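You operate a simulated robot arm through the tools that you are given. There is no shell and no other tool. Be economical: measure what you need, move in short steps, check, and stop when the job is done.

You run a simulated two-armed robot. Do the job below in one go: nothing can be reset, and whatever is moved stays where it is left.

JOB
Pick up the blank labels carton with one hand, pass it to the other hand and put it on the top of the glass slab. Set down upright: blank labels carton.
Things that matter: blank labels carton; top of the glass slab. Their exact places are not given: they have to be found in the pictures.

It is judged by the outcome, as a careful person would: the job done as asked, and still so three seconds after it is handed in. It fails if anything else is knocked over, pushed out of place, dropped, spilled or broken.

ROBOT AND FRAMES
Two 7-joint arms with two-finger parallel grippers on one trunk, on a base that drives. Base frame: it is fixed to the floor where the robot stands at the start and does not move with it; the origin is under the middle of the robot, x ahead of it, y to its left, z up. Lengths are in mm, angles in rad, forces in N, time in s.
The left shoulder is at the start at [70, 177, 949], the right one opposite. With the tool pointing down near the work surface each hand reaches from about 100 to 640 mm from the robot's upright axis, wherever it stands, measured 20 degrees to its own side. Places, roughly: top of the glass slab (20x24 cm) [-2400, -2200, 920]. Payload 3.43 kg a hand.
The tool frame of a hand sits at the grasp point between the pads (the TCP): z along the fingers, y along the line on which they close. The tips reach 30 mm beyond it. Largest opening 94 mm; finger width 28, thickness 10; the body of the gripper, 50 by 96 mm, starts 55 mm behind the TCP.
Orientation is told as [roll, pitch, yaw] about the base's x, y, z axes, in that order, counted from this pose: with the fingers straight down and closing along the base's y, the tool's x points along the base's -x, its y along +y and its z along -z.

CONTROLS
- The arms move only by the tool play_rows. It takes "left_series", "right_series" or both (then of equal length, played together; a hand with none holds still); each is a list of rows, each a list of 3 entries, a list of its own where there are three numbers: the shift along the base's x, y, z in mm, then the turn, a rotation vector about the base's x, y, z in rad, then the opening, from 0 (shut) to 1 (fully open). In form: [[[dx, dy, dz], [rx, ry, rz], jaw], ...]. A call has 1 to 12 rows; each row shifts and turns the commanded pose from where the row before left it. Rows are played at 5 a second. More than 50 mm and 0.15 rad between two rows, or a gripper value outside its range, and nothing of the call is played. A pose out of reach is approached as far as the arm can. The call stops where the force on the tool passes 40 N (or 10 N more than at its start, if that is more) or the arm is blocked; 0.2 s more then pass. Each finger travels about 153 mm/s and halts on what it meets, pressing with about 33 N; the grip force reading is that of the motor and also rises with nothing between the fingers. The clock runs only during rows and for 0.2 s after the last one: add rows that do not move to give the fingers time. The reply holds the time, the measured pose of the TCP, the force on the tool along the base axes, the opening and the grip force, in the units named above and with some noise, with the torque about the TCP (base axes, N m) and any sound that the robot's microphone picked up.
- Cameras (640 x 400 px; columns grow to the right, rows downward): "scene" is now at [111.3, 5, 1229]; the picture's right is [0.08, -1.00, 0.00], its down [-0.89, -0.07, -0.44] and it looks along [0.44, 0.03, -0.90] (base axes); focal length 261 px, centre (320, 200). "left" rides on the left gripper at [76, -14, -102] in its tool frame; the picture's right is [0.18, 0.98, 0.00], its down [-0.75, 0.14, -0.64] and it looks along [-0.63, 0.12, 0.77] (tool axes); focal length 243 px, centre (320, 200). "right" rides on the right gripper at [76, 14, -103] in its tool frame; the picture's right is [-0.18, 0.98, 0.00], its down [-0.75, -0.14, -0.64] and it looks along [-0.63, -0.12, 0.77] (tool axes); focal length 243 px, centre (320, 200).
- get_image(camera): a new picture of that camera. It takes no simulated time.
- slide_trunk(by): slides the trunk up (or, below 0, down) by that many mm; the arms and the scene camera ride with it, the base frame stays. It gives what a move gives, with no picture.
- base_move(legs): drives the robot by 1 to 6 legs, each [ahead, turn to the left] in mm and rad, along the robot's own axes; the way and the turn of a leg run together, so that a leg with both is an arc; at most 1500 mm and 3.142 rad a leg. The arms and the cameras ride along, it lands a little off, and it stops where it bumps. It gives what a move gives.
- turn_head(pan, tilt): turns the head with the scene camera to pan (to the left, within 1.501 rad either way) and tilt (down, from -0.506 to 1.204), counted from straight ahead of the robot. It gives what a move gives.
- measure_at(camera, pixels): for up to 12 pixels [column, row] of the newest picture of that camera ("zoom" is the newest enlarged one), the place [x, y, z] in the base frame of the surface seen there, good to about 3 mm. It takes no simulated time.
- enlarge(camera, box): a new picture of the part [left, top, right, bottom] of that camera's present view, enlarged. It takes no simulated time.
- close_job(): hands the job in; it is judged then, once.

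Keep the steps short. Do not move on a guess: measure, check each grasp and each placing, and mend mistakes. In all there are 80 turns and 62 pictures (those below and enlarged ones count). Leave the grippers open and the arms clear of the work at the hand-in unless told otherwise, and finish with a single line.

The tools are called after "Request:" by a JSON object that holds its "api" and its "payload". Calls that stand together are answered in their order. play_rows: Moves the arms, as the interface text tells. Its arguments: {"type":"object","properties":{"left_series":{"type":"array"},"right_series":{"type":"array"}},"required":[]} The other tools are called the same way: slide_trunk (by) slides the trunk up or down; base_move (legs) drives the base; turn_head (pan, tilt) turns the head that bears the scene camera; get_image (camera) takes a picture; measure_at (camera, pixels) gives the place of the surface under pixels of a picture; enlarge (camera, box) takes an enlarged picture of a part of a camera's view; close_job () hands the job in.

At the start:

```text
clock: 0.0
left_ee_pos: [263.2, 244.7, 588.6]
left_orientation: [-0.001, 0.0, -0.001]
left_ft_force: [1.0, 0.0, -0.1]
left_ft_torque: [-0.02, 0.0, 0.0]
left_opening: 93.9
left_finger_force: 0.1
right_ee_pos: [291.1, -39.6, 775.3]
right_orientation: [0.0, 0.002, -0.001]
right_ft_force: [0.3, 0.9, 1.0]
right_ft_torque: [0.03, 0.01, 0.02]
right_opening: 94.0
right_finger_force: 0.0
trunk travel left (down, up): [-529.0, 311.0]
robot x, y, heading: [-1.0, -1.3, -0.001]
head pan, tilt: [0.079, 1.11]
```

scene: 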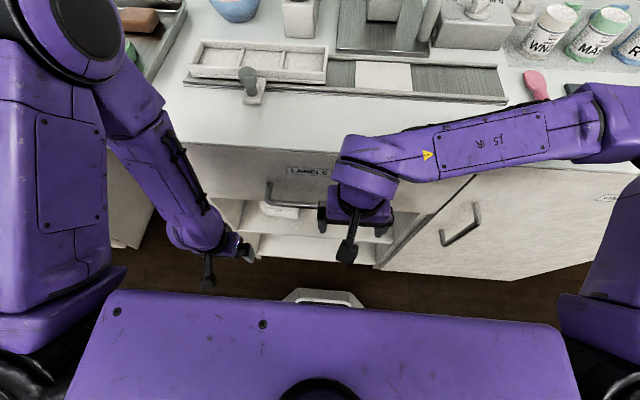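
right: 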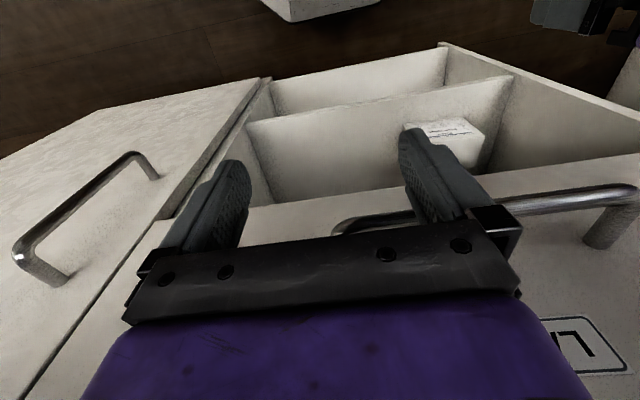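
left: 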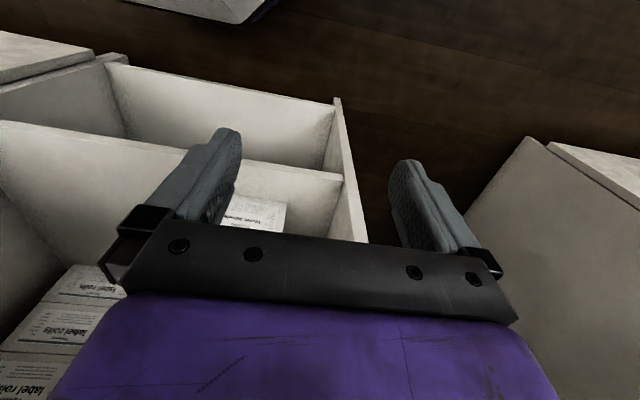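

I see an open drawer marked LABELS ahead, with white cartons inside. I will enlarge the views of it.

Request:
{"api": "enlarge", "payload": {"camera": "scene", "box": [180, 130, 420, 280]}}

Request:
{"api": "enlarge", "payload": {"camera": "left", "box": [0, 180, 320, 380]}}

Request:
{"api": "enlarge", "payload": {"camera": "right", "box": [380, 80, 540, 180]}}

```text
2.67 times, centred on (300, 205) of scene
```

zoom: 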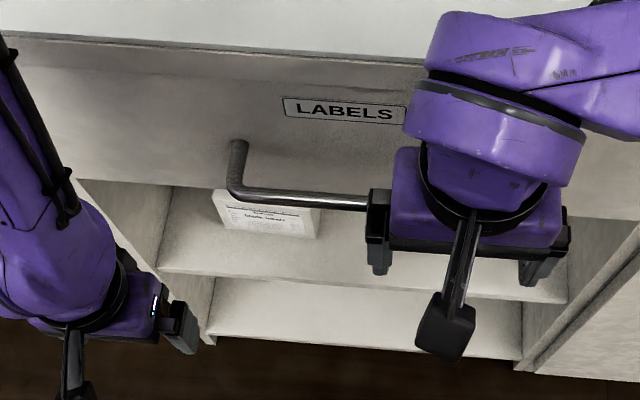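

```text
2.00 times, centred on (160, 280) of left
```

zoom: 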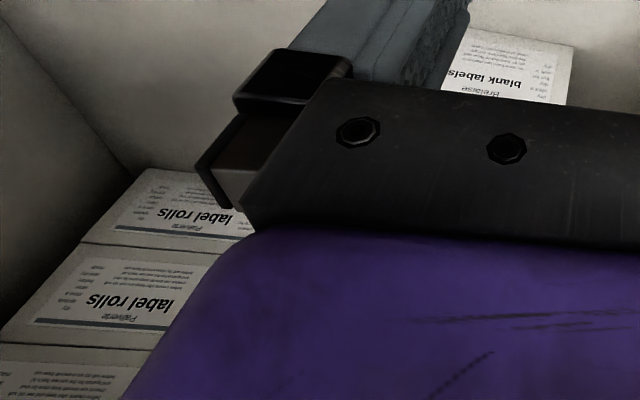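

```text
4.00 times, centred on (460, 130) of right
```

zoom: 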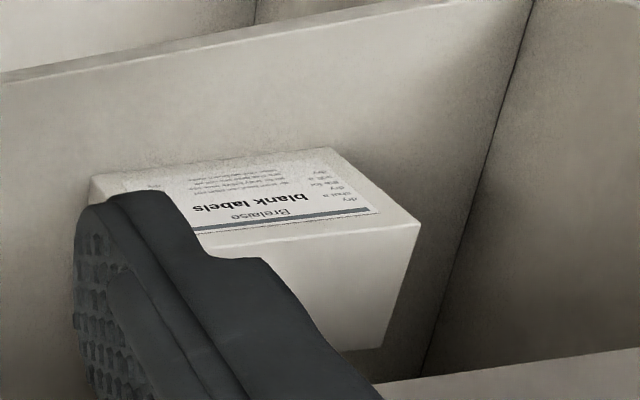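

The carton "blank labels" lies in the middle compartment of the pulled-out lower drawer. Next I measure it and the walls, in the right zoom (newest) and the left and scene views.

Request:
{"api": "measure_at", "payload": {"camera": "zoom", "pixels": [[95, 180], [330, 150], [418, 225], [380, 345], [230, 230], [280, 185], [100, 60], [400, 15], [560, 150], [500, 370], [320, 300], [430, 330]]}}

Request:
{"api": "measure_at", "payload": {"camera": "right", "pixels": [[440, 52], [270, 85], [255, 125], [500, 82], [600, 105], [340, 72], [380, 220], [635, 195], [570, 180], [300, 180], [320, 10], [330, 210]]}}

Request:
{"api": "measure_at", "payload": {"camera": "scene", "pixels": [[262, 203], [298, 208], [280, 212], [282, 200], [264, 212], [295, 218], [310, 295], [240, 205], [250, 230], [320, 150], [250, 250], [290, 260]]}}

Request:
{"api": "measure_at", "payload": {"camera": "left", "pixels": [[287, 203], [280, 228], [240, 195], [335, 100], [110, 65], [345, 175], [10, 122], [290, 160], [350, 220], [120, 100], [540, 140], [60, 310]]}}

```text
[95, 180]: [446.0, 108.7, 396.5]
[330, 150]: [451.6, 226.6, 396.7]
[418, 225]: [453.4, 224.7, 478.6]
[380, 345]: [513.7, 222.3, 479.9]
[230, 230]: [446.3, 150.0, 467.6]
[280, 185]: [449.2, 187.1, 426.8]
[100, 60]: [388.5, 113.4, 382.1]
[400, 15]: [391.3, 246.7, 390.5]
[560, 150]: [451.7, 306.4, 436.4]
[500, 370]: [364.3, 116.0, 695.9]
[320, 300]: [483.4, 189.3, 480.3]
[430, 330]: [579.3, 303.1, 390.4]
```

```text
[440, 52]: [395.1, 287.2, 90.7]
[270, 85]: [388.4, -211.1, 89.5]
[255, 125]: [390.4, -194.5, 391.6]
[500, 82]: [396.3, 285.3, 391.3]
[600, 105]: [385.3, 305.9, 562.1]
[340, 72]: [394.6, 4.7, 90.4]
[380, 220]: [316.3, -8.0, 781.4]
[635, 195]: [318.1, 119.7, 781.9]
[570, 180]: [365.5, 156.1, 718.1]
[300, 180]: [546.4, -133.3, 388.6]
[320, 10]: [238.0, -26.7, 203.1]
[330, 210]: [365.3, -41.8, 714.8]
```

```text
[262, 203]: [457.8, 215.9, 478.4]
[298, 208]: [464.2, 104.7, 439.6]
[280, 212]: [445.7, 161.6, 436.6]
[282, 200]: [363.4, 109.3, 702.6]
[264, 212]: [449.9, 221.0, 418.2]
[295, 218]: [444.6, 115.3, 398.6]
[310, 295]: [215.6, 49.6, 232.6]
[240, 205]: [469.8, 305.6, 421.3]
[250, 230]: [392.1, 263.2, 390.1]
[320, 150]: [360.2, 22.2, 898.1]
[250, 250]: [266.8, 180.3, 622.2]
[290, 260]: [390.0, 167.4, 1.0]
```

```text
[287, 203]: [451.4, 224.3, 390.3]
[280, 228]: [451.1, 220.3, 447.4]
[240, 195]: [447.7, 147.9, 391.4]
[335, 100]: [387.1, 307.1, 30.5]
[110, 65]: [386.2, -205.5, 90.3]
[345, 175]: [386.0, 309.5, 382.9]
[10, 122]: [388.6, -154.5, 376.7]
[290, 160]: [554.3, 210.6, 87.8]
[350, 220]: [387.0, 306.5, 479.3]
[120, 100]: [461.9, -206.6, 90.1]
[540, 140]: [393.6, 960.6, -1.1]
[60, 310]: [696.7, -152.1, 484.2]
```

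The carton stands on a shelf (z≈391) inside a cabinet, about 66 deep (x 448–514), 117 wide (y 109–226) and 88 high. The right hand is close to the drawer handle, so first I back off 250 mm before lowering the trunk to look in.

Request:
{"api": "base_move", "payload": {"legs": [[-250, 0]]}}

Request:
{"api": "slide_trunk", "payload": {"by": -300}}

Request:
{"api": "turn_head", "payload": {"pan": 0.2, "tilt": 0.6}}

Request:
{"api": "get_image", "payload": {"camera": "scene"}}

```text
clock: 1.8
left_ee_pos: [19.5, 244.7, 589.6]
left_orientation: [-0.001, 0.0, -0.004]
left_ft_force: [-0.3, 0.3, -0.8]
left_ft_torque: [0.01, -0.03, 0.02]
left_opening: 94.0
left_finger_force: 0.1
right_ee_pos: [46.9, -41.1, 775.4]
right_orientation: [0.0, -0.003, -0.004]
right_ft_force: [-0.1, 0.1, 1.2]
right_ft_torque: [0.01, -0.03, 0.02]
right_opening: 94.0
right_finger_force: 0.1
trunk travel left (down, up): [-529.0, 311.0]
robot x, y, heading: [-242.4, 0.9, -0.003]
head pan, tilt: [0.079, 1.11]
```

```text
clock: 4.8
left_ee_pos: [20.1, 243.8, 287.9]
left_orientation: [0.0, 0.0, -0.002]
left_ft_force: [-0.5, 0.3, -0.3]
left_ft_torque: [0.01, -0.02, -0.02]
left_opening: 93.9
left_finger_force: 0.1
right_ee_pos: [48.9, -41.0, 474.9]
right_orientation: [0.001, -0.001, -0.004]
right_ft_force: [-0.3, 0.1, 0.3]
right_ft_torque: [0.0, -0.04, 0.0]
right_opening: 93.9
right_finger_force: 0.0
trunk travel left (down, up): [-229.0, 611.0]
robot x, y, heading: [-242.5, 0.4, -0.005]
head pan, tilt: [0.079, 1.11]
```

```text
clock: 5.7
left_ee_pos: [20.1, 243.8, 288.8]
left_orientation: [-0.002, 0.001, -0.003]
left_ft_force: [-0.5, 0.5, -0.1]
left_ft_torque: [0.01, -0.01, 0.01]
left_opening: 93.9
left_finger_force: 0.1
right_ee_pos: [48.1, -39.2, 475.0]
right_orientation: [0.001, -0.002, -0.004]
right_ft_force: [-0.5, 0.5, -0.5]
right_ft_torque: [-0.02, -0.01, -0.01]
right_opening: 93.8
right_finger_force: 0.0
trunk travel left (down, up): [-229.0, 611.0]
robot x, y, heading: [-244.2, 1.4, -0.006]
head pan, tilt: [0.201, 0.6]
```

```text
55 pictures are left
```

scene: 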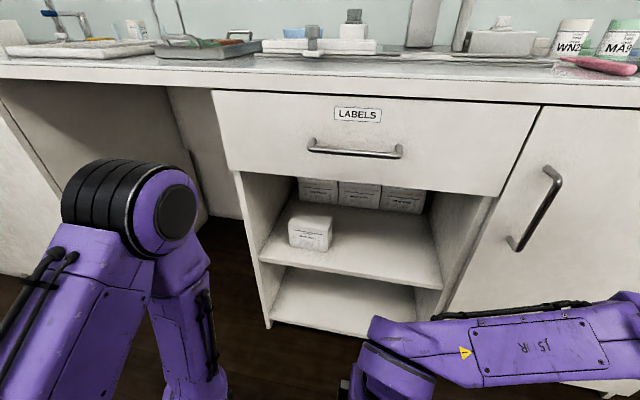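

Clear view now. I will enlarge the cabinet and measure its limits.

Request:
{"api": "enlarge", "payload": {"camera": "scene", "box": [220, 150, 460, 300]}}

Request:
{"api": "measure_at", "payload": {"camera": "scene", "pixels": [[240, 175], [490, 195], [365, 188], [340, 200], [290, 217], [331, 218], [328, 250], [291, 245], [300, 215], [325, 214], [420, 280], [450, 215]]}}

```text
2.67 times, centred on (340, 225) of scene
```

zoom: 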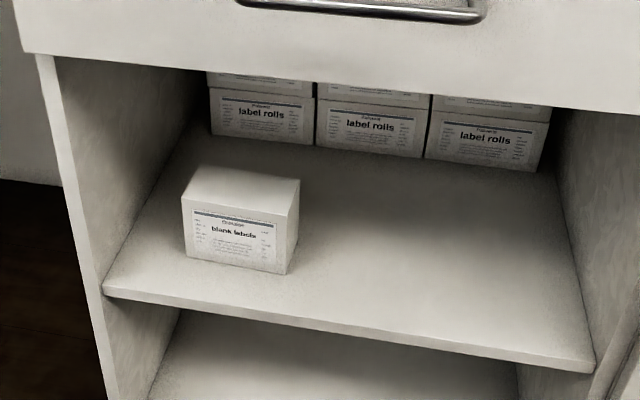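

```text
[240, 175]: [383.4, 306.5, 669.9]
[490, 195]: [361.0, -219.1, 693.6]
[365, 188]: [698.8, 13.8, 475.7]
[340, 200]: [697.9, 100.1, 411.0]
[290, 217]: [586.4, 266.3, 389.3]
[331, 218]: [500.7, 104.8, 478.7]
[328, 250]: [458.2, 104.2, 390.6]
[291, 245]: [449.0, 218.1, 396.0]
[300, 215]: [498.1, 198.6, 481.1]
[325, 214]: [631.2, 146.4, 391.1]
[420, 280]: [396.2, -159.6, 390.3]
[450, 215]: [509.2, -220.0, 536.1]
```

Request:
{"api": "measure_at", "payload": {"camera": "zoom", "pixels": [[183, 200], [288, 214], [298, 182], [200, 168], [250, 176], [290, 270], [297, 235], [236, 208], [294, 200], [290, 245], [187, 256], [240, 172]]}}

```text
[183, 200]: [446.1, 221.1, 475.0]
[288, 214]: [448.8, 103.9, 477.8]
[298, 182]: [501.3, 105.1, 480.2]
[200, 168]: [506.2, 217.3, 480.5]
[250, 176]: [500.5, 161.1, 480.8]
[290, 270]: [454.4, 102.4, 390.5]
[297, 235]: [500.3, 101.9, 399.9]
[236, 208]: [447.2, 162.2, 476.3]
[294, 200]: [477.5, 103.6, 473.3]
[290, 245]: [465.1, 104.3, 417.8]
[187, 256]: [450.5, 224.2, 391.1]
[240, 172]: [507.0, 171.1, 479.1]
```

The carton spans x 447–508, y 103–222, z 391–480. Only its depth (~62) fits the jaws well. Plan: right hand enters from the carton's right side, fingers along +y, closing along x. First turn the right hand in free space, in two halves.

Request:
{"api": "play_rows", "payload": {"right_series": [[[0, -15, 0], [0.0864, 0.0864, -0.0864], 1], [[0, -15, 0], [0.0864, 0.0864, -0.0864], 1], [[0, -15, 0], [0.0864, 0.0864, -0.0864], 1], [[0, -15, 0], [0.0864, 0.0864, -0.0864], 1], [[0, -15, 0], [0.0864, 0.0864, -0.0864], 1], [[0, -15, 0], [0.0864, 0.0864, -0.0864], 1], [[0, -15, 0], [0.0864, 0.0864, -0.0864], 1]]}}

Request:
{"api": "play_rows", "payload": {"right_series": [[[0, 0, 0], [0.0864, 0.0864, -0.0864], 1], [[0, 0, 0], [0.0864, 0.0864, -0.0864], 1], [[0, 0, 0], [0.0864, 0.0864, -0.0864], 1], [[0, 0, 0], [0.0864, 0.0864, -0.0864], 1], [[0, 0, 0], [0.0864, 0.0864, -0.0864], 1], [[0, 0, 0], [0.0864, 0.0864, -0.0864], 1], [[0, 0, 0], [0.0864, 0.0864, -0.0864], 1]]}}

Request:
{"api": "turn_head", "payload": {"pan": -0.1, "tilt": 0.8}}

Request:
{"api": "get_image", "payload": {"camera": "scene"}}

```text
clock: 7.3
left_ee_pos: [20.8, 243.5, 289.6]
left_orientation: [0.0, 0.0, -0.003]
left_ft_force: [-0.2, 1.0, -0.6]
left_ft_torque: [-0.02, 0.0, -0.01]
left_opening: 94.1
left_finger_force: 0.1
right_ee_pos: [48.4, -144.1, 474.4]
right_orientation: [0.463, 0.734, -0.469]
right_ft_force: [-0.8, 0.9, 0.1]
right_ft_torque: [0.0, -0.01, 0.01]
right_opening: 94.2
right_finger_force: 0.0
trunk travel left (down, up): [-229.0, 611.0]
robot x, y, heading: [-241.7, 2.1, -0.004]
head pan, tilt: [0.201, 0.6]
```

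```text
clock: 8.9
left_ee_pos: [19.7, 244.3, 289.7]
left_orientation: [0.0, 0.0, -0.002]
left_ft_force: [0.8, 0.3, -1.4]
left_ft_torque: [-0.03, 0.01, 0.0]
left_opening: 93.9
left_finger_force: 0.1
right_ee_pos: [47.2, -144.7, 475.8]
right_orientation: [-1.826, 1.564, 2.884]
right_ft_force: [0.3, -0.5, 0.4]
right_ft_torque: [-0.02, -0.03, -0.04]
right_opening: 93.9
right_finger_force: 0.0
trunk travel left (down, up): [-229.0, 611.0]
robot x, y, heading: [-244.8, 0.6, -0.006]
head pan, tilt: [0.201, 0.6]
```

```text
clock: 9.7
left_ee_pos: [21.1, 243.3, 288.6]
left_orientation: [-0.001, 0.001, -0.003]
left_ft_force: [-0.5, 0.5, 0.1]
left_ft_torque: [0.02, 0.0, 0.0]
left_opening: 94.0
left_finger_force: 0.0
right_ee_pos: [48.6, -145.0, 474.8]
right_orientation: [-1.468, 1.568, -3.04]
right_ft_force: [-0.2, -0.2, -0.8]
right_ft_torque: [0.01, 0.03, -0.03]
right_opening: 94.0
right_finger_force: 0.1
trunk travel left (down, up): [-229.0, 611.0]
robot x, y, heading: [-241.8, 1.4, -0.0]
head pan, tilt: [-0.099, 0.799]
```

```text
53 pictures are left
```

scene: 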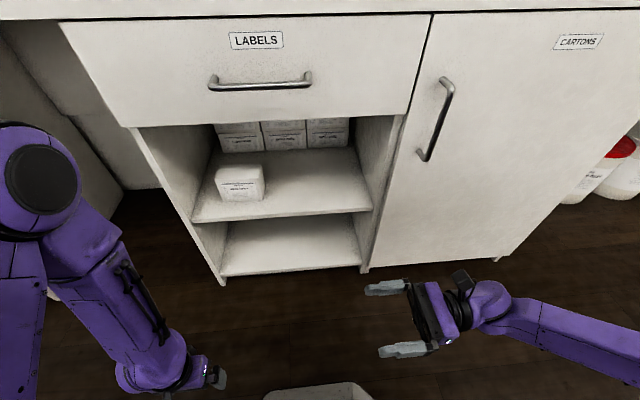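

The hand reached the pose, fingers along +y. I measure the arm's wrist and forearm points to judge the space it needs inside the cabinet.

Request:
{"api": "measure_at", "payload": {"camera": "scene", "pixels": [[370, 288], [385, 352], [430, 315], [488, 290], [462, 277], [500, 310], [540, 315], [600, 345], [635, 360], [520, 325]]}}

Request:
{"api": "turn_head", "payload": {"pan": -0.8, "tilt": 0.9}}

Request:
{"api": "get_image", "payload": {"camera": "scene"}}

```text
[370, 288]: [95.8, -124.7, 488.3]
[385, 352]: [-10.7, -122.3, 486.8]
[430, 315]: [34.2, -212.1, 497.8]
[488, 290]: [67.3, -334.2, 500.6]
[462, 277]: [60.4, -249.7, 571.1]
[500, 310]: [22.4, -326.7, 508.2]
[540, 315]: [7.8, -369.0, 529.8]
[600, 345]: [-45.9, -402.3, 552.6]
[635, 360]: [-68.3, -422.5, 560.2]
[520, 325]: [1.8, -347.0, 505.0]
```

```text
clock: 10.8
left_ee_pos: [20.7, 244.3, 289.5]
left_orientation: [0.001, 0.0, -0.003]
left_ft_force: [-0.4, 0.4, 0.8]
left_ft_torque: [-0.04, -0.01, -0.03]
left_opening: 94.3
left_finger_force: 0.1
right_ee_pos: [47.5, -145.6, 474.7]
right_orientation: [-1.451, 1.565, -3.023]
right_ft_force: [0.5, -0.4, 0.4]
right_ft_torque: [-0.05, 0.0, -0.02]
right_opening: 93.8
right_finger_force: 0.1
trunk travel left (down, up): [-229.0, 611.0]
robot x, y, heading: [-245.6, -1.3, -0.001]
head pan, tilt: [-0.799, 0.901]
```

```text
52 pictures are left
```

scene: 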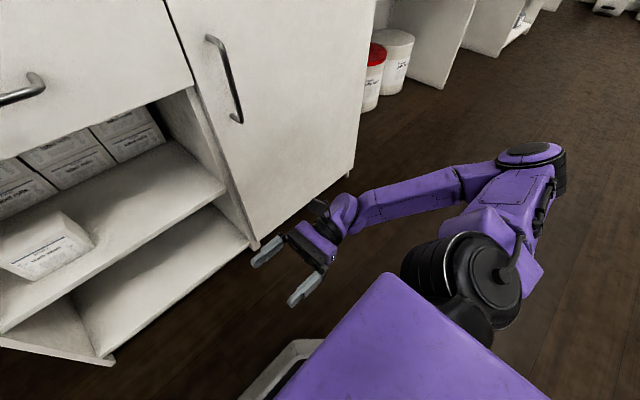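

Request:
{"api": "measure_at", "payload": {"camera": "scene", "pixels": [[530, 150], [555, 170], [500, 165], [470, 185], [420, 200], [345, 210], [475, 265], [520, 210], [480, 290]]}}

```text
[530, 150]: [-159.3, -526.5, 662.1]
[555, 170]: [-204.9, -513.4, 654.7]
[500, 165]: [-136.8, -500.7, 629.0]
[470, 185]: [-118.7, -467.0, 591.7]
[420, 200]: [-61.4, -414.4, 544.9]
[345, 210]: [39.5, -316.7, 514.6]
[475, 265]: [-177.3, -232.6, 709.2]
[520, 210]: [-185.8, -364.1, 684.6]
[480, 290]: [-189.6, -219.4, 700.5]
```

Wrist sits ~175 behind the TCP, arm about 640 long. I drive ahead ~115 so the arm will be nearly straight when it reaches into the cabinet, then bring the right hand in front of the opening at about (300, 50, 455).

Request:
{"api": "base_move", "payload": {"legs": [[115, 0]]}}

Request:
{"api": "play_rows", "payload": {"right_series": [[[20, 30, -5], [0, 0, 0], 1], [[20, 30, -5], [0, 0, 0], 1], [[20, 30, -5], [0, 0, 0], 1], [[20, 30, -5], [0, 0, 0], 1], [[20, 30, 0], [0, 0, 0], 1], [[20, 30, 0], [0, 0, 0], 1], [[20, 15, 0], [0, 0, 0], 1], [[0, 0, 0], [0, 0, 0], 1]]}}

Request:
{"api": "turn_head", "payload": {"pan": -0.2, "tilt": 0.9}}

Request:
{"api": "get_image", "payload": {"camera": "scene"}}

Request:
{"api": "get_image", "payload": {"camera": "right"}}

```text
clock: 12.0
left_ee_pos: [139.0, 243.9, 288.9]
left_orientation: [0.0, 0.001, -0.001]
left_ft_force: [-0.2, 0.0, -0.3]
left_ft_torque: [-0.03, 0.0, 0.01]
left_opening: 94.0
left_finger_force: 0.1
right_ee_pos: [165.2, -145.3, 475.4]
right_orientation: [-1.593, 1.565, 3.121]
right_ft_force: [0.3, -0.4, -0.1]
right_ft_torque: [0.01, -0.02, 0.03]
right_opening: 94.2
right_finger_force: 0.1
trunk travel left (down, up): [-229.0, 611.0]
robot x, y, heading: [-124.6, 0.7, -0.003]
head pan, tilt: [-0.799, 0.901]
```

```text
clock: 13.8
left_ee_pos: [137.9, 242.6, 289.6]
left_orientation: [-0.001, 0.002, -0.002]
left_ft_force: [-1.1, 0.3, 0.7]
left_ft_torque: [-0.02, 0.04, -0.01]
left_opening: 94.1
left_finger_force: 0.0
right_ee_pos: [204.4, -22.0, 438.7]
right_orientation: [-1.614, 1.567, 3.1]
right_ft_force: [-1.1, 0.1, -0.2]
right_ft_torque: [0.01, -0.03, 0.02]
right_opening: 94.0
right_finger_force: 0.0
right hand out of reach, approached as far as the arm can: row 1, 4, 5, 6, 7
trunk travel left (down, up): [-229.0, 611.0]
robot x, y, heading: [-125.6, -4.9, 0.001]
head pan, tilt: [-0.799, 0.901]
```

```text
clock: 14.8
left_ee_pos: [137.9, 243.5, 289.3]
left_orientation: [0.001, -0.001, -0.002]
left_ft_force: [0.6, -0.8, 0.2]
left_ft_torque: [0.0, 0.01, 0.06]
left_opening: 93.6
left_finger_force: 0.0
right_ee_pos: [202.8, -20.7, 439.4]
right_orientation: [-1.602, 1.566, 3.111]
right_ft_force: [0.0, -0.1, -1.3]
right_ft_torque: [-0.02, -0.02, 0.04]
right_opening: 93.9
right_finger_force: 0.1
trunk travel left (down, up): [-229.0, 611.0]
robot x, y, heading: [-123.9, -0.8, -0.001]
head pan, tilt: [-0.201, 0.901]
```

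```text
51 pictures are left
```

scene: 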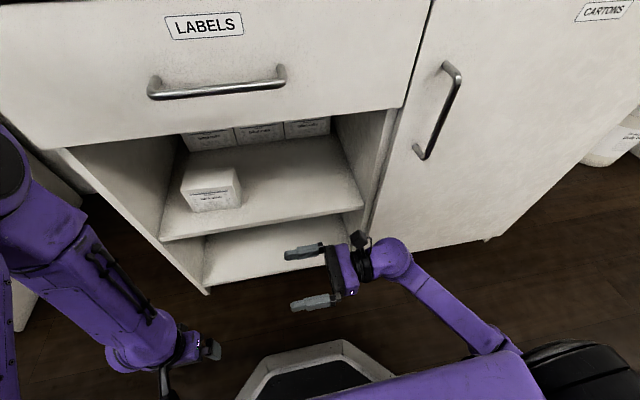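

```text
50 pictures are left
```

right: 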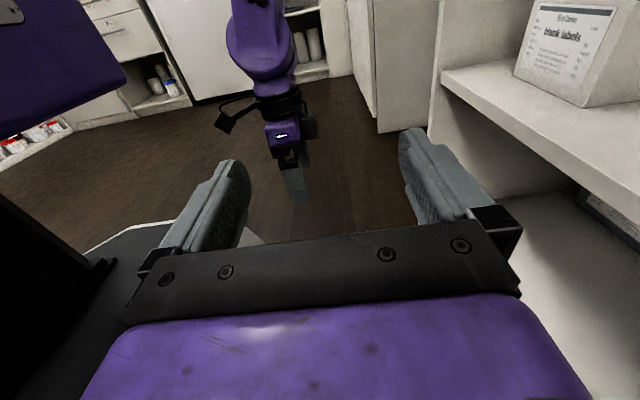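

The reach failed well short of full length, so a wrist limit is to blame. I tilt the fingers back to about 45° down-left (roll −0.75 about x), raising the hand too, and try again.

Request:
{"api": "play_rows", "payload": {"right_series": [[[0, 0, 5], [-0.15, 0, 0], 1], [[0, 0, 5], [-0.15, 0, 0], 1], [[0, 0, 5], [-0.15, 0, 0], 1], [[0, 0, 5], [-0.15, 0, 0], 1], [[0, 0, 5], [-0.15, 0, 0], 1], [[20, 20, 0], [0, 0, 0], 1], [[20, 20, 0], [0, 0, 0], 1], [[20, 20, 0], [0, 0, 0], 1], [[20, 10, 0], [0, 0, 0], 1], [[0, 0, 0], [0, 0, 0], 1]]}}

Request:
{"api": "get_image", "payload": {"camera": "scene"}}

```text
clock: 17.0
left_ee_pos: [137.3, 244.9, 289.8]
left_orientation: [-0.001, 0.001, -0.001]
left_ft_force: [0.6, 1.0, -0.5]
left_ft_torque: [-0.02, 0.0, 0.02]
left_opening: 93.9
left_finger_force: 0.0
right_ee_pos: [178.7, -59.8, 390.4]
right_orientation: [-0.009, 0.873, -1.576]
right_ft_force: [0.2, -0.5, -0.4]
right_ft_torque: [-0.01, -0.05, 0.0]
right_opening: 93.7
right_finger_force: 0.0
right hand out of reach, approached as far as the arm can: row 1, 2, 3, 4, 5, 6, 7, 8, 9
trunk travel left (down, up): [-229.0, 611.0]
robot x, y, heading: [-125.5, 2.9, -0.004]
head pan, tilt: [-0.201, 0.901]
```

```text
49 pictures are left
```

scene: 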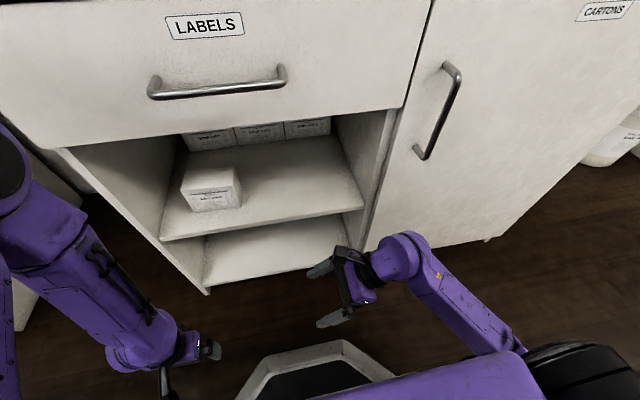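

It stuck. I measure the arm's elbow to see what limits it.

Request:
{"api": "turn_head", "payload": {"pan": -0.9, "tilt": 1.0}}

Request:
{"api": "get_image", "payload": {"camera": "scene"}}

```text
clock: 18.1
left_ee_pos: [137.4, 243.6, 289.7]
left_orientation: [0.0, -0.001, -0.002]
left_ft_force: [0.4, -0.4, 0.5]
left_ft_torque: [0.01, 0.04, 0.02]
left_opening: 93.8
left_finger_force: 0.1
right_ee_pos: [178.5, -59.4, 390.1]
right_orientation: [-0.009, 0.873, -1.577]
right_ft_force: [-0.1, -0.5, -0.5]
right_ft_torque: [-0.02, 0.0, 0.06]
right_opening: 94.2
right_finger_force: 0.0
trunk travel left (down, up): [-229.0, 611.0]
robot x, y, heading: [-125.6, -2.4, -0.008]
head pan, tilt: [-0.901, 1.0]
```

```text
48 pictures are left
```

scene: 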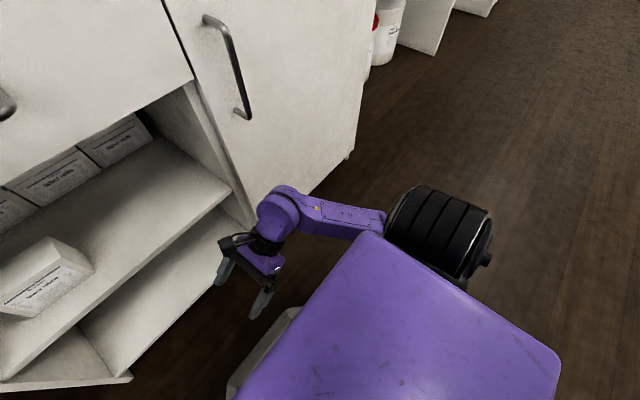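

The elbow has dropped down beside the base. I raise the trunk 150 and bring the hand back out to the right and up so the elbow swings out again.

Request:
{"api": "slide_trunk", "payload": {"by": 150}}

Request:
{"api": "play_rows", "payload": {"right_series": [[[0, -20, 20], [0, 0, 0], 1], [[0, -20, 20], [0, 0, 0], 1], [[0, -20, 20], [0, 0, 0], 1], [[0, -20, 20], [0, 0, 0], 1], [[0, -20, 20], [0, 0, 0], 1], [[0, 0, 0], [0, 0, 0], 1]]}}

Request:
{"api": "get_image", "payload": {"camera": "scene"}}

```text
clock: 19.9
left_ee_pos: [137.6, 243.0, 439.5]
left_orientation: [0.0, -0.002, -0.001]
left_ft_force: [0.5, 0.3, -0.2]
left_ft_torque: [-0.01, 0.02, 0.04]
left_opening: 94.2
left_finger_force: 0.1
right_ee_pos: [178.8, -61.4, 541.1]
right_orientation: [-0.009, 0.873, -1.579]
right_ft_force: [0.6, 0.4, -0.1]
right_ft_torque: [0.01, -0.01, 0.01]
right_opening: 94.2
right_finger_force: 0.0
trunk travel left (down, up): [-379.0, 461.0]
robot x, y, heading: [-122.2, 2.5, -0.001]
head pan, tilt: [-0.901, 1.0]
```

```text
clock: 21.2
left_ee_pos: [139.2, 244.3, 438.9]
left_orientation: [0.0, -0.001, -0.001]
left_ft_force: [0.0, -0.4, -0.2]
left_ft_torque: [0.01, 0.0, 0.01]
left_opening: 94.0
left_finger_force: 0.1
right_ee_pos: [186.4, -163.0, 639.7]
right_orientation: [-0.011, 0.874, -1.578]
right_ft_force: [0.4, 0.1, 0.8]
right_ft_torque: [0.01, 0.03, 0.0]
right_opening: 94.0
right_finger_force: 0.0
right hand out of reach, approached as far as the arm can: row 3
trunk travel left (down, up): [-379.0, 461.0]
robot x, y, heading: [-124.0, -2.2, 0.002]
head pan, tilt: [-0.901, 1.0]
```

```text
47 pictures are left
```

scene: 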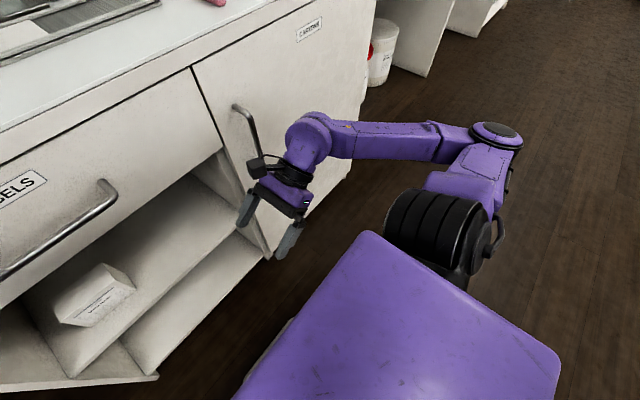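

The elbow is out sideways again. Now lower first and shift left in small steps, keeping x well before the cabinet.

Request:
{"api": "play_rows", "payload": {"right_series": [[[0, 20, -25], [0, 0, 0], 1], [[0, 20, -25], [0, 0, 0], 1], [[0, 20, -25], [0, 0, 0], 1], [[10, 20, -25], [0, 0, 0], 1], [[10, 20, -25], [0, 0, 0], 1], [[20, 30, -15], [0, 0, 0], 1], [[20, 30, 0], [0, 0, 0], 1], [[20, 30, 0], [0, 0, 0], 1], [[0, 0, 0], [0, 0, 0], 1]]}}

Request:
{"api": "get_image", "payload": {"camera": "scene"}}

```text
clock: 23.2
left_ee_pos: [138.3, 244.2, 439.0]
left_orientation: [0.0, 0.002, -0.002]
left_ft_force: [0.8, 0.4, 0.2]
left_ft_torque: [0.0, -0.01, 0.03]
left_opening: 94.0
left_finger_force: 0.0
right_ee_pos: [264.4, 25.7, 499.2]
right_orientation: [-0.007, 0.872, -1.578]
right_ft_force: [0.2, 0.2, 0.3]
right_ft_torque: [-0.01, 0.01, 0.03]
right_opening: 94.0
right_finger_force: 0.2
trunk travel left (down, up): [-379.0, 461.0]
robot x, y, heading: [-126.8, 0.4, 0.002]
head pan, tilt: [-0.901, 1.0]
```

```text
46 pictures are left
```

scene: 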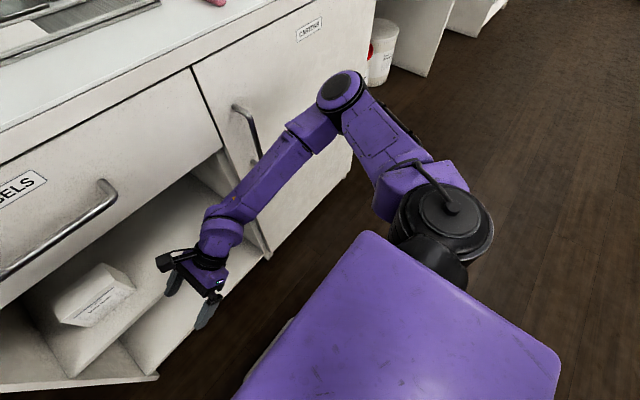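

Reached well this time. I check elbow clearance from the door on the right.

Request:
{"api": "measure_at", "payload": {"camera": "scene", "pixels": [[340, 88], [325, 85], [300, 140], [315, 120], [240, 110], [262, 155], [222, 225], [205, 215], [410, 180]]}}

```text
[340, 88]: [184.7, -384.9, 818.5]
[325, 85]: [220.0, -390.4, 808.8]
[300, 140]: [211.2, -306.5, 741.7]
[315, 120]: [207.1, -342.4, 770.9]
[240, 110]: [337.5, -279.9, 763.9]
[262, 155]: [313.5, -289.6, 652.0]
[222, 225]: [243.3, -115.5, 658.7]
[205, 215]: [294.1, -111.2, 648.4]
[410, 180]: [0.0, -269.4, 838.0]
```

Elbow and drawer/wall clearances would be tight with the shoulder so far right. I shift the robot ~120 mm left with a back-up manoeuvre, and lower the trunk 45.

Request:
{"api": "base_move", "payload": {"legs": [[-150, 0], [0, -0.5], [-250, 0], [0, 0.5], [345, 0]]}}

Request:
{"api": "slide_trunk", "payload": {"by": -45}}

Request:
{"api": "play_rows", "payload": {"right_series": [[[0, -20, 0], [0.1, 0, 0], 1], [[0, -20, 0], [0.1, 0, 0], 1], [[0, -20, 0], [0.1, 0, 0], 1], [[0, -20, 0], [0, 0, 0], 1], [[0, 0, 0], [0, 0, 0], 1]]}}

Request:
{"api": "turn_head", "payload": {"pan": -0.5, "tilt": 0.9}}

Request:
{"api": "get_image", "payload": {"camera": "scene"}}

```text
clock: 30.7
left_ee_pos: [107.1, 367.5, 439.2]
left_orientation: [0.0, -0.001, 0.011]
left_ft_force: [-0.1, 0.2, -0.6]
left_ft_torque: [0.0, 0.04, 0.05]
left_opening: 94.1
left_finger_force: 0.0
right_ee_pos: [237.6, 148.2, 499.4]
right_orientation: [-0.01, 0.873, -1.564]
right_ft_force: [0.4, -0.2, -0.2]
right_ft_torque: [0.04, 0.0, 0.01]
right_opening: 93.8
right_finger_force: 0.1
trunk travel left (down, up): [-379.0, 461.0]
robot x, y, heading: [-153.6, 115.1, 0.009]
head pan, tilt: [-0.901, 1.0]
```

```text
clock: 31.5
left_ee_pos: [107.6, 366.6, 394.3]
left_orientation: [0.001, 0.001, 0.012]
left_ft_force: [0.6, -0.6, -0.2]
left_ft_torque: [0.04, -0.01, -0.01]
left_opening: 94.0
left_finger_force: 0.1
right_ee_pos: [236.8, 148.3, 454.3]
right_orientation: [-0.007, 0.873, -1.565]
right_ft_force: [-0.5, -0.3, 0.2]
right_ft_torque: [-0.01, -0.02, -0.01]
right_opening: 93.9
right_finger_force: 0.0
trunk travel left (down, up): [-334.0, 506.0]
robot x, y, heading: [-150.8, 119.6, 0.011]
head pan, tilt: [-0.901, 1.0]
```

```text
clock: 32.7
left_ee_pos: [107.1, 367.3, 394.8]
left_orientation: [0.0, -0.001, 0.01]
left_ft_force: [1.3, -0.5, 0.2]
left_ft_torque: [0.0, 0.04, 0.03]
left_opening: 94.1
left_finger_force: 0.1
right_ee_pos: [235.8, 69.4, 454.0]
right_orientation: [-0.004, 1.174, -1.561]
right_ft_force: [-0.1, -0.4, -0.7]
right_ft_torque: [-0.01, 0.0, 0.0]
right_opening: 94.1
right_finger_force: 0.1
trunk travel left (down, up): [-334.0, 506.0]
robot x, y, heading: [-156.0, 121.4, 0.007]
head pan, tilt: [-0.901, 1.0]
```

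```text
clock: 33.6
left_ee_pos: [107.4, 365.6, 394.2]
left_orientation: [0.0, -0.001, 0.01]
left_ft_force: [-0.2, -0.2, -0.1]
left_ft_torque: [-0.02, 0.02, -0.05]
left_opening: 94.4
left_finger_force: 0.1
right_ee_pos: [236.6, 70.4, 453.9]
right_orientation: [-0.004, 1.175, -1.562]
right_ft_force: [0.1, 0.0, 0.2]
right_ft_torque: [-0.01, 0.0, -0.01]
right_opening: 94.1
right_finger_force: 0.0
trunk travel left (down, up): [-334.0, 506.0]
robot x, y, heading: [-153.0, 120.0, 0.011]
head pan, tilt: [-0.499, 0.901]
```

```text
45 pictures are left
```

scene: 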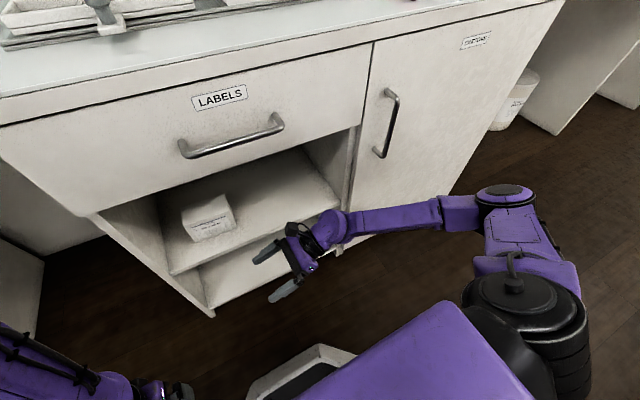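

Good pose. The hand is at (236,70,454) with the opening ahead. Advance in x to about 370 at y≈60, and check.

Request:
{"api": "play_rows", "payload": {"right_series": [[[20, -10, 2], [0, 0, 0], 1], [[25, 0, 0], [0, 0, 0], 1], [[25, 0, 0], [0, 0, 0], 1], [[25, 0, 0], [0, 0, 0], 1], [[25, 0, 0], [0, 0, 0], 1], [[20, 0, 0], [0, 0, 0], 1], [[0, 0, 0], [0, 0, 0], 1]]}}

Request:
{"api": "get_image", "payload": {"camera": "scene"}}

Request:
{"api": "get_image", "payload": {"camera": "right"}}

```text
clock: 35.2
left_ee_pos: [106.6, 366.7, 395.0]
left_orientation: [0.0, 0.0, 0.01]
left_ft_force: [-0.1, -0.4, 0.3]
left_ft_torque: [0.02, 0.02, 0.04]
left_opening: 94.1
left_finger_force: 0.0
right_ee_pos: [377.3, 57.8, 455.2]
right_orientation: [-0.003, 1.172, -1.562]
right_ft_force: [0.0, -0.1, 0.4]
right_ft_torque: [0.0, 0.0, 0.03]
right_opening: 94.3
right_finger_force: 0.1
trunk travel left (down, up): [-334.0, 506.0]
robot x, y, heading: [-151.1, 121.4, 0.015]
head pan, tilt: [-0.499, 0.901]
```

```text
44 pictures are left
```

scene: 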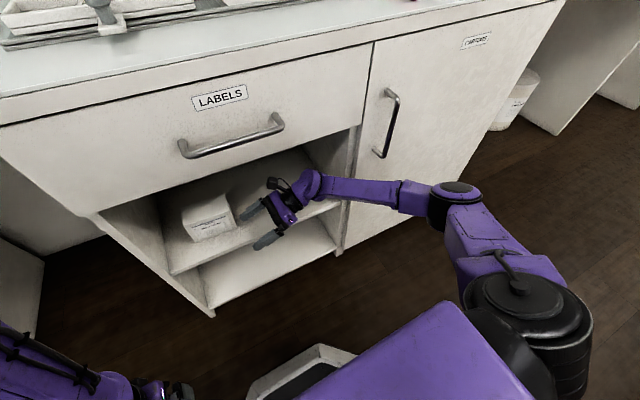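

```text
43 pictures are left
```

right: 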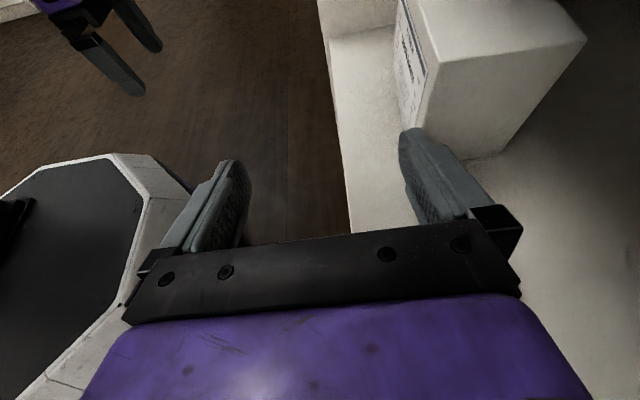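

Fingers pass in front of and beside the carton. I measure the forearm against the right wall edge and the box's right side in the hand camera.

Request:
{"api": "measure_at", "payload": {"camera": "scene", "pixels": [[322, 175], [345, 180], [370, 182], [350, 200], [400, 185], [450, 188], [355, 165], [425, 205], [300, 175]]}}

Request:
{"api": "measure_at", "payload": {"camera": "right", "pixels": [[405, 145], [430, 80], [500, 140], [580, 45], [480, 158], [425, 60], [400, 130]]}}

```text
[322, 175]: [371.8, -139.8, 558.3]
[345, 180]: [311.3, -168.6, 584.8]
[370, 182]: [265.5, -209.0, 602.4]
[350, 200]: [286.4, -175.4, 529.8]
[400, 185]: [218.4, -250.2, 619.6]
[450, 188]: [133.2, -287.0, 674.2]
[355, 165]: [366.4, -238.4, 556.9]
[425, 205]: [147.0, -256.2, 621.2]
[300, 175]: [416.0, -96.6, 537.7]
```

```text
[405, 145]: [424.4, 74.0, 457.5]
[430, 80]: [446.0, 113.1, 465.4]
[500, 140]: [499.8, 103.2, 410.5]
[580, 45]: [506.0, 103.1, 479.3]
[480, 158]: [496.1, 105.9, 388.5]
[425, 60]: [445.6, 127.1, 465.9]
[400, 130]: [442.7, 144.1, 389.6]
```

Box right side is y≈103, fingertips ≈90. Continue +55 in x and check the forearm against the right wall.

Request:
{"api": "play_rows", "payload": {"right_series": [[[15, 3, 0], [0, 0, 0], 1], [[20, 0, 0], [0, 0, 0], 1], [[20, 0, 0], [0, 0, 0], 1], [[0, 0, 0], [0, 0, 0], 1]]}}

Request:
{"api": "enlarge", "payload": {"camera": "scene", "box": [160, 100, 480, 300]}}

```text
clock: 36.2
left_ee_pos: [106.8, 366.7, 394.8]
left_orientation: [0.001, 0.001, 0.01]
left_ft_force: [0.7, 0.4, 0.3]
left_ft_torque: [-0.03, -0.02, 0.02]
left_opening: 94.1
left_finger_force: 0.1
right_ee_pos: [432.2, 62.4, 455.1]
right_orientation: [-0.003, 1.173, -1.561]
right_ft_force: [-0.1, -0.2, 0.0]
right_ft_torque: [-0.01, 0.02, -0.02]
right_opening: 94.1
right_finger_force: 0.0
trunk travel left (down, up): [-334.0, 506.0]
robot x, y, heading: [-156.3, 118.2, 0.008]
head pan, tilt: [-0.499, 0.901]
```

```text
2.00 times, centred on (320, 200) of scene
```

zoom: 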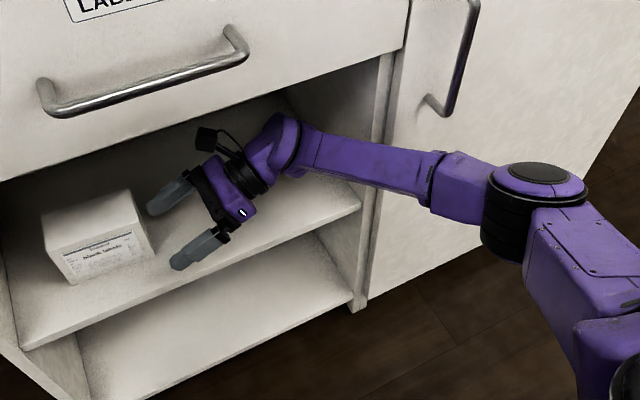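

Request:
{"api": "measure_at", "payload": {"camera": "zoom", "pixels": [[330, 135], [340, 165], [370, 145], [360, 185], [400, 155], [385, 140], [383, 100], [435, 170]]}}

```text
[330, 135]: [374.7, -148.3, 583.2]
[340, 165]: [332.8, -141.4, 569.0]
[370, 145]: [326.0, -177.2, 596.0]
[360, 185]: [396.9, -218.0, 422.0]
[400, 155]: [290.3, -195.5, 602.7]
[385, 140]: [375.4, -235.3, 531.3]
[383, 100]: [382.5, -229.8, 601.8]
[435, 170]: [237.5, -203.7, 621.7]
```

About 60 mm clear. Continue to x=478, then look through the hand camera.

Request:
{"api": "play_rows", "payload": {"right_series": [[[16, 0, 0], [0, 0, 0], 1], [[15, 0, 0], [0, 0, 0], 1], [[15, 0, 0], [0, 0, 0], 1], [[0, 0, 0], [0, 0, 0], 1]]}}

Request:
{"api": "get_image", "payload": {"camera": "right"}}

```text
clock: 37.2
left_ee_pos: [106.4, 367.6, 394.9]
left_orientation: [0.0, 0.0, 0.011]
left_ft_force: [0.4, -0.4, 0.0]
left_ft_torque: [-0.01, 0.0, 0.0]
left_opening: 94.3
left_finger_force: 0.1
right_ee_pos: [477.3, 62.4, 455.1]
right_orientation: [-0.004, 1.173, -1.562]
right_ft_force: [-1.2, -0.1, -0.1]
right_ft_torque: [0.0, 0.0, 0.01]
right_opening: 94.0
right_finger_force: 0.0
trunk travel left (down, up): [-334.0, 506.0]
robot x, y, heading: [-154.2, 119.9, 0.008]
head pan, tilt: [-0.499, 0.901]
```

```text
41 pictures are left
```

right: 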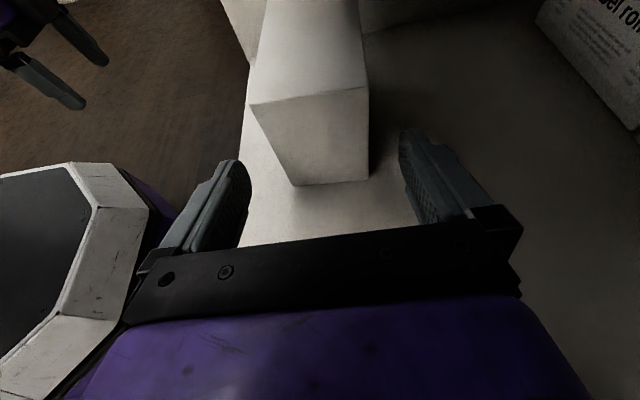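

The carton lies between the fingers. Measure its near edges.

Request:
{"api": "measure_at", "payload": {"camera": "right", "pixels": [[254, 106], [365, 92], [295, 183], [366, 178], [355, 20], [266, 30], [240, 165], [402, 140]]}}

```text
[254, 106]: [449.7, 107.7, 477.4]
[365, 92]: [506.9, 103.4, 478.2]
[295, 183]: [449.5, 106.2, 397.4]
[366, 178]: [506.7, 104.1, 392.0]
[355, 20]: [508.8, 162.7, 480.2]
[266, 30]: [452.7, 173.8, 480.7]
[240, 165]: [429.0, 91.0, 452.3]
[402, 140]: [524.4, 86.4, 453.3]
```

Centred (449–508). Slide left 62 mm so the fingers straddle the right end, then close.

Request:
{"api": "play_rows", "payload": {"right_series": [[[1, 16, 0], [0, 0, 0], 1], [[0, 16, 0], [0, 0, 0], 1], [[0, 15, 0], [0, 0, 0], 1], [[0, 15, 0], [0, 0, 0], 1], [[0, 0, 0], [0, 0, 0], 1], [[0, 0, 0], [0, 0, 0], 0.7], [[0, 0, 0], [0, 0, 0], 0.5], [[0, 0, 0], [0, 0, 0], 0.3], [[0, 0, 0], [0, 0, 0], 0.3]]}}

Request:
{"api": "get_image", "payload": {"camera": "right"}}

```text
clock: 39.2
left_ee_pos: [107.5, 366.1, 393.6]
left_orientation: [0.0, 0.001, 0.011]
left_ft_force: [0.3, -0.2, -1.1]
left_ft_torque: [0.03, -0.03, 0.01]
left_opening: 94.1
left_finger_force: 0.1
right_ee_pos: [479.0, 124.0, 453.9]
right_orientation: [-0.004, 1.173, -1.563]
right_ft_force: [-0.5, 0.1, -0.8]
right_ft_torque: [0.16, -0.04, -0.09]
right_opening: 70.5
right_finger_force: 32.8
trunk travel left (down, up): [-334.0, 506.0]
robot x, y, heading: [-156.8, 120.3, 0.012]
head pan, tilt: [-0.499, 0.901]
```

```text
40 pictures are left
```

right: 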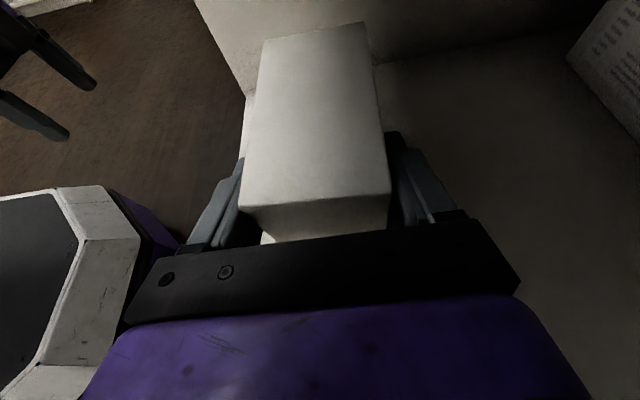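

The fingers halted at 70 mm with 33 N grip. Lift 20 mm slowly and check.

Request:
{"api": "play_rows", "payload": {"right_series": [[[0, 0, 0], [0, 0, 0], 0], [[0, 0, 5], [0, 0, 0], 0], [[0, 0, 5], [0, 0, 0], 0], [[0, 0, 10], [0, 0, 0], 0], [[0, 0, 0], [0, 0, 0], 0]]}}

Request:
{"api": "get_image", "payload": {"camera": "right"}}

Request:
{"api": "enlarge", "payload": {"camera": "scene", "box": [140, 130, 380, 280]}}

```text
clock: 40.4
left_ee_pos: [107.6, 365.6, 395.1]
left_orientation: [0.002, 0.0, 0.01]
left_ft_force: [0.3, 0.4, 1.1]
left_ft_torque: [0.0, 0.0, -0.03]
left_opening: 94.0
left_finger_force: 0.1
right_ee_pos: [478.3, 123.7, 475.9]
right_orientation: [-0.008, 1.174, -1.565]
right_ft_force: [-1.3, 0.3, -2.5]
right_ft_torque: [-0.09, 0.01, 0.05]
right_opening: 70.0
right_finger_force: 33.2
trunk travel left (down, up): [-334.0, 506.0]
robot x, y, heading: [-155.6, 119.0, 0.015]
head pan, tilt: [-0.499, 0.901]
```

```text
39 pictures are left
```

right: 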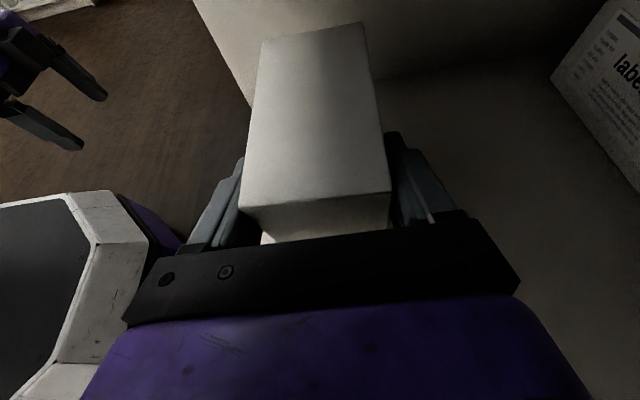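

```text
2.67 times, centred on (260, 205) of scene
```

zoom: 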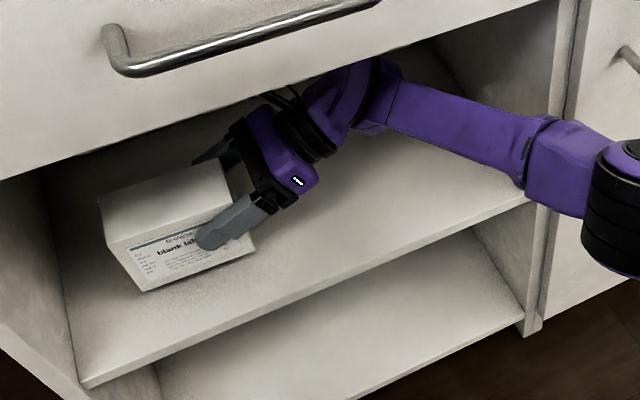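

It is lifted (≈2.5 N) and level. Withdraw straight back 240 mm.

Request:
{"api": "play_rows", "payload": {"right_series": [[[-20, 0, 5], [0, 0, 0], 0], [[-20, 0, 0], [0, 0, 0], 0], [[-25, 0, 0], [0, 0, 0], 0], [[-25, 0, 0], [0, 0, 0], 0], [[-25, 0, 0], [0, 0, 0], 0], [[-25, 0, 0], [0, 0, 0], 0], [[-25, 0, 0], [0, 0, 0], 0], [[-25, 0, 0], [0, 0, 0], 0], [[-25, 0, 0], [0, 0, 0], 0], [[-20, 0, 0], [0, 0, 0], 0], [[0, 0, 0], [0, 0, 0], 0]]}}

Request:
{"api": "get_image", "payload": {"camera": "scene"}}

```text
clock: 42.8
left_ee_pos: [107.6, 367.8, 393.4]
left_orientation: [-0.001, 0.0, 0.01]
left_ft_force: [-0.2, -1.0, -0.1]
left_ft_torque: [0.02, -0.03, 0.05]
left_opening: 93.7
left_finger_force: 0.1
right_ee_pos: [243.4, 123.4, 480.5]
right_orientation: [-0.005, 1.173, -1.562]
right_ft_force: [0.6, -0.6, -2.1]
right_ft_torque: [-0.1, 0.02, -0.01]
right_opening: 69.7
right_finger_force: 33.6
trunk travel left (down, up): [-334.0, 506.0]
robot x, y, heading: [-152.9, 116.3, 0.004]
head pan, tilt: [-0.499, 0.901]
```

```text
37 pictures are left
```

scene: 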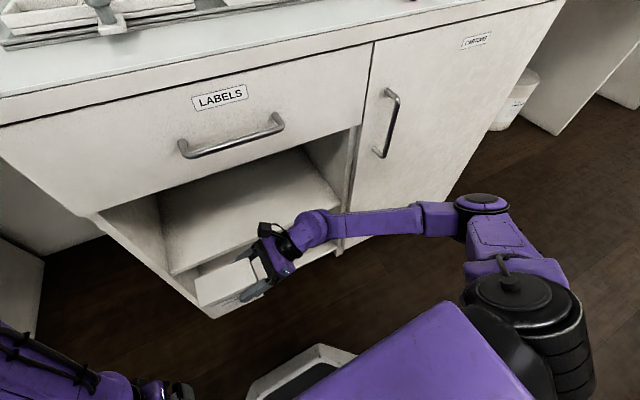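

Carton is out. Back off 350 mm and raise the trunk 300 for room to hand over; then look.

Request:
{"api": "base_move", "payload": {"legs": [[-350, 0]]}}

Request:
{"api": "slide_trunk", "payload": {"by": 300}}

Request:
{"api": "turn_head", "payload": {"pan": 0.1, "tilt": 1.0}}

Request:
{"api": "get_image", "payload": {"camera": "scene"}}

```text
clock: 45.1
left_ee_pos: [-245.8, 364.8, 395.2]
left_orientation: [0.0, 0.001, 0.02]
left_ft_force: [-0.4, -0.1, -0.2]
left_ft_torque: [-0.03, 0.01, 0.0]
left_opening: 94.0
left_finger_force: 0.1
right_ee_pos: [-107.0, 123.6, 481.4]
right_orientation: [-0.003, 1.172, -1.552]
right_ft_force: [-0.1, 0.2, -1.9]
right_ft_torque: [-0.08, -0.01, 0.04]
right_opening: 69.5
right_finger_force: 32.7
trunk travel left (down, up): [-334.0, 506.0]
robot x, y, heading: [-502.8, 116.8, 0.017]
head pan, tilt: [-0.499, 0.901]
```

```text
clock: 48.1
left_ee_pos: [-244.5, 363.5, 693.1]
left_orientation: [0.001, 0.0, 0.02]
left_ft_force: [0.2, 0.3, -0.3]
left_ft_torque: [0.01, -0.05, -0.02]
left_opening: 94.1
left_finger_force: 0.0
right_ee_pos: [-105.6, 122.6, 780.9]
right_orientation: [-0.005, 1.173, -1.554]
right_ft_force: [-0.5, 1.0, -2.3]
right_ft_torque: [-0.08, 0.0, 0.06]
right_opening: 69.4
right_finger_force: 32.8
trunk travel left (down, up): [-634.0, 206.0]
robot x, y, heading: [-503.6, 117.6, 0.014]
head pan, tilt: [-0.499, 0.901]
```

```text
clock: 49.1
left_ee_pos: [-244.8, 362.4, 694.1]
left_orientation: [0.0, 0.001, 0.018]
left_ft_force: [-0.4, 0.2, -0.5]
left_ft_torque: [0.0, -0.01, 0.0]
left_opening: 93.7
left_finger_force: 0.0
right_ee_pos: [-106.5, 121.5, 781.3]
right_orientation: [-0.005, 1.172, -1.553]
right_ft_force: [-0.4, 0.5, -2.7]
right_ft_torque: [-0.07, -0.01, -0.01]
right_opening: 69.4
right_finger_force: 33.2
trunk travel left (down, up): [-634.0, 206.0]
robot x, y, heading: [-503.0, 116.5, 0.02]
head pan, tilt: [0.099, 1.0]
```

```text
36 pictures are left
```

scene: 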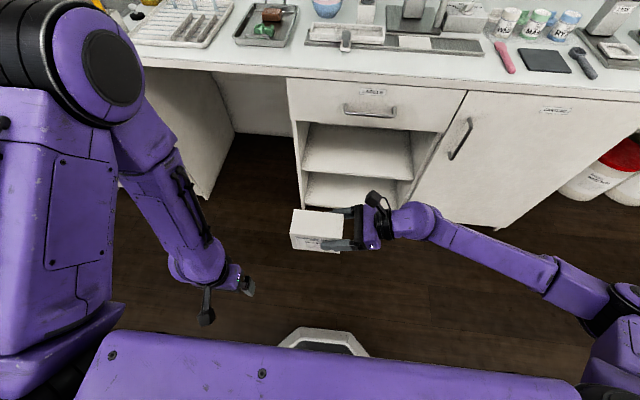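

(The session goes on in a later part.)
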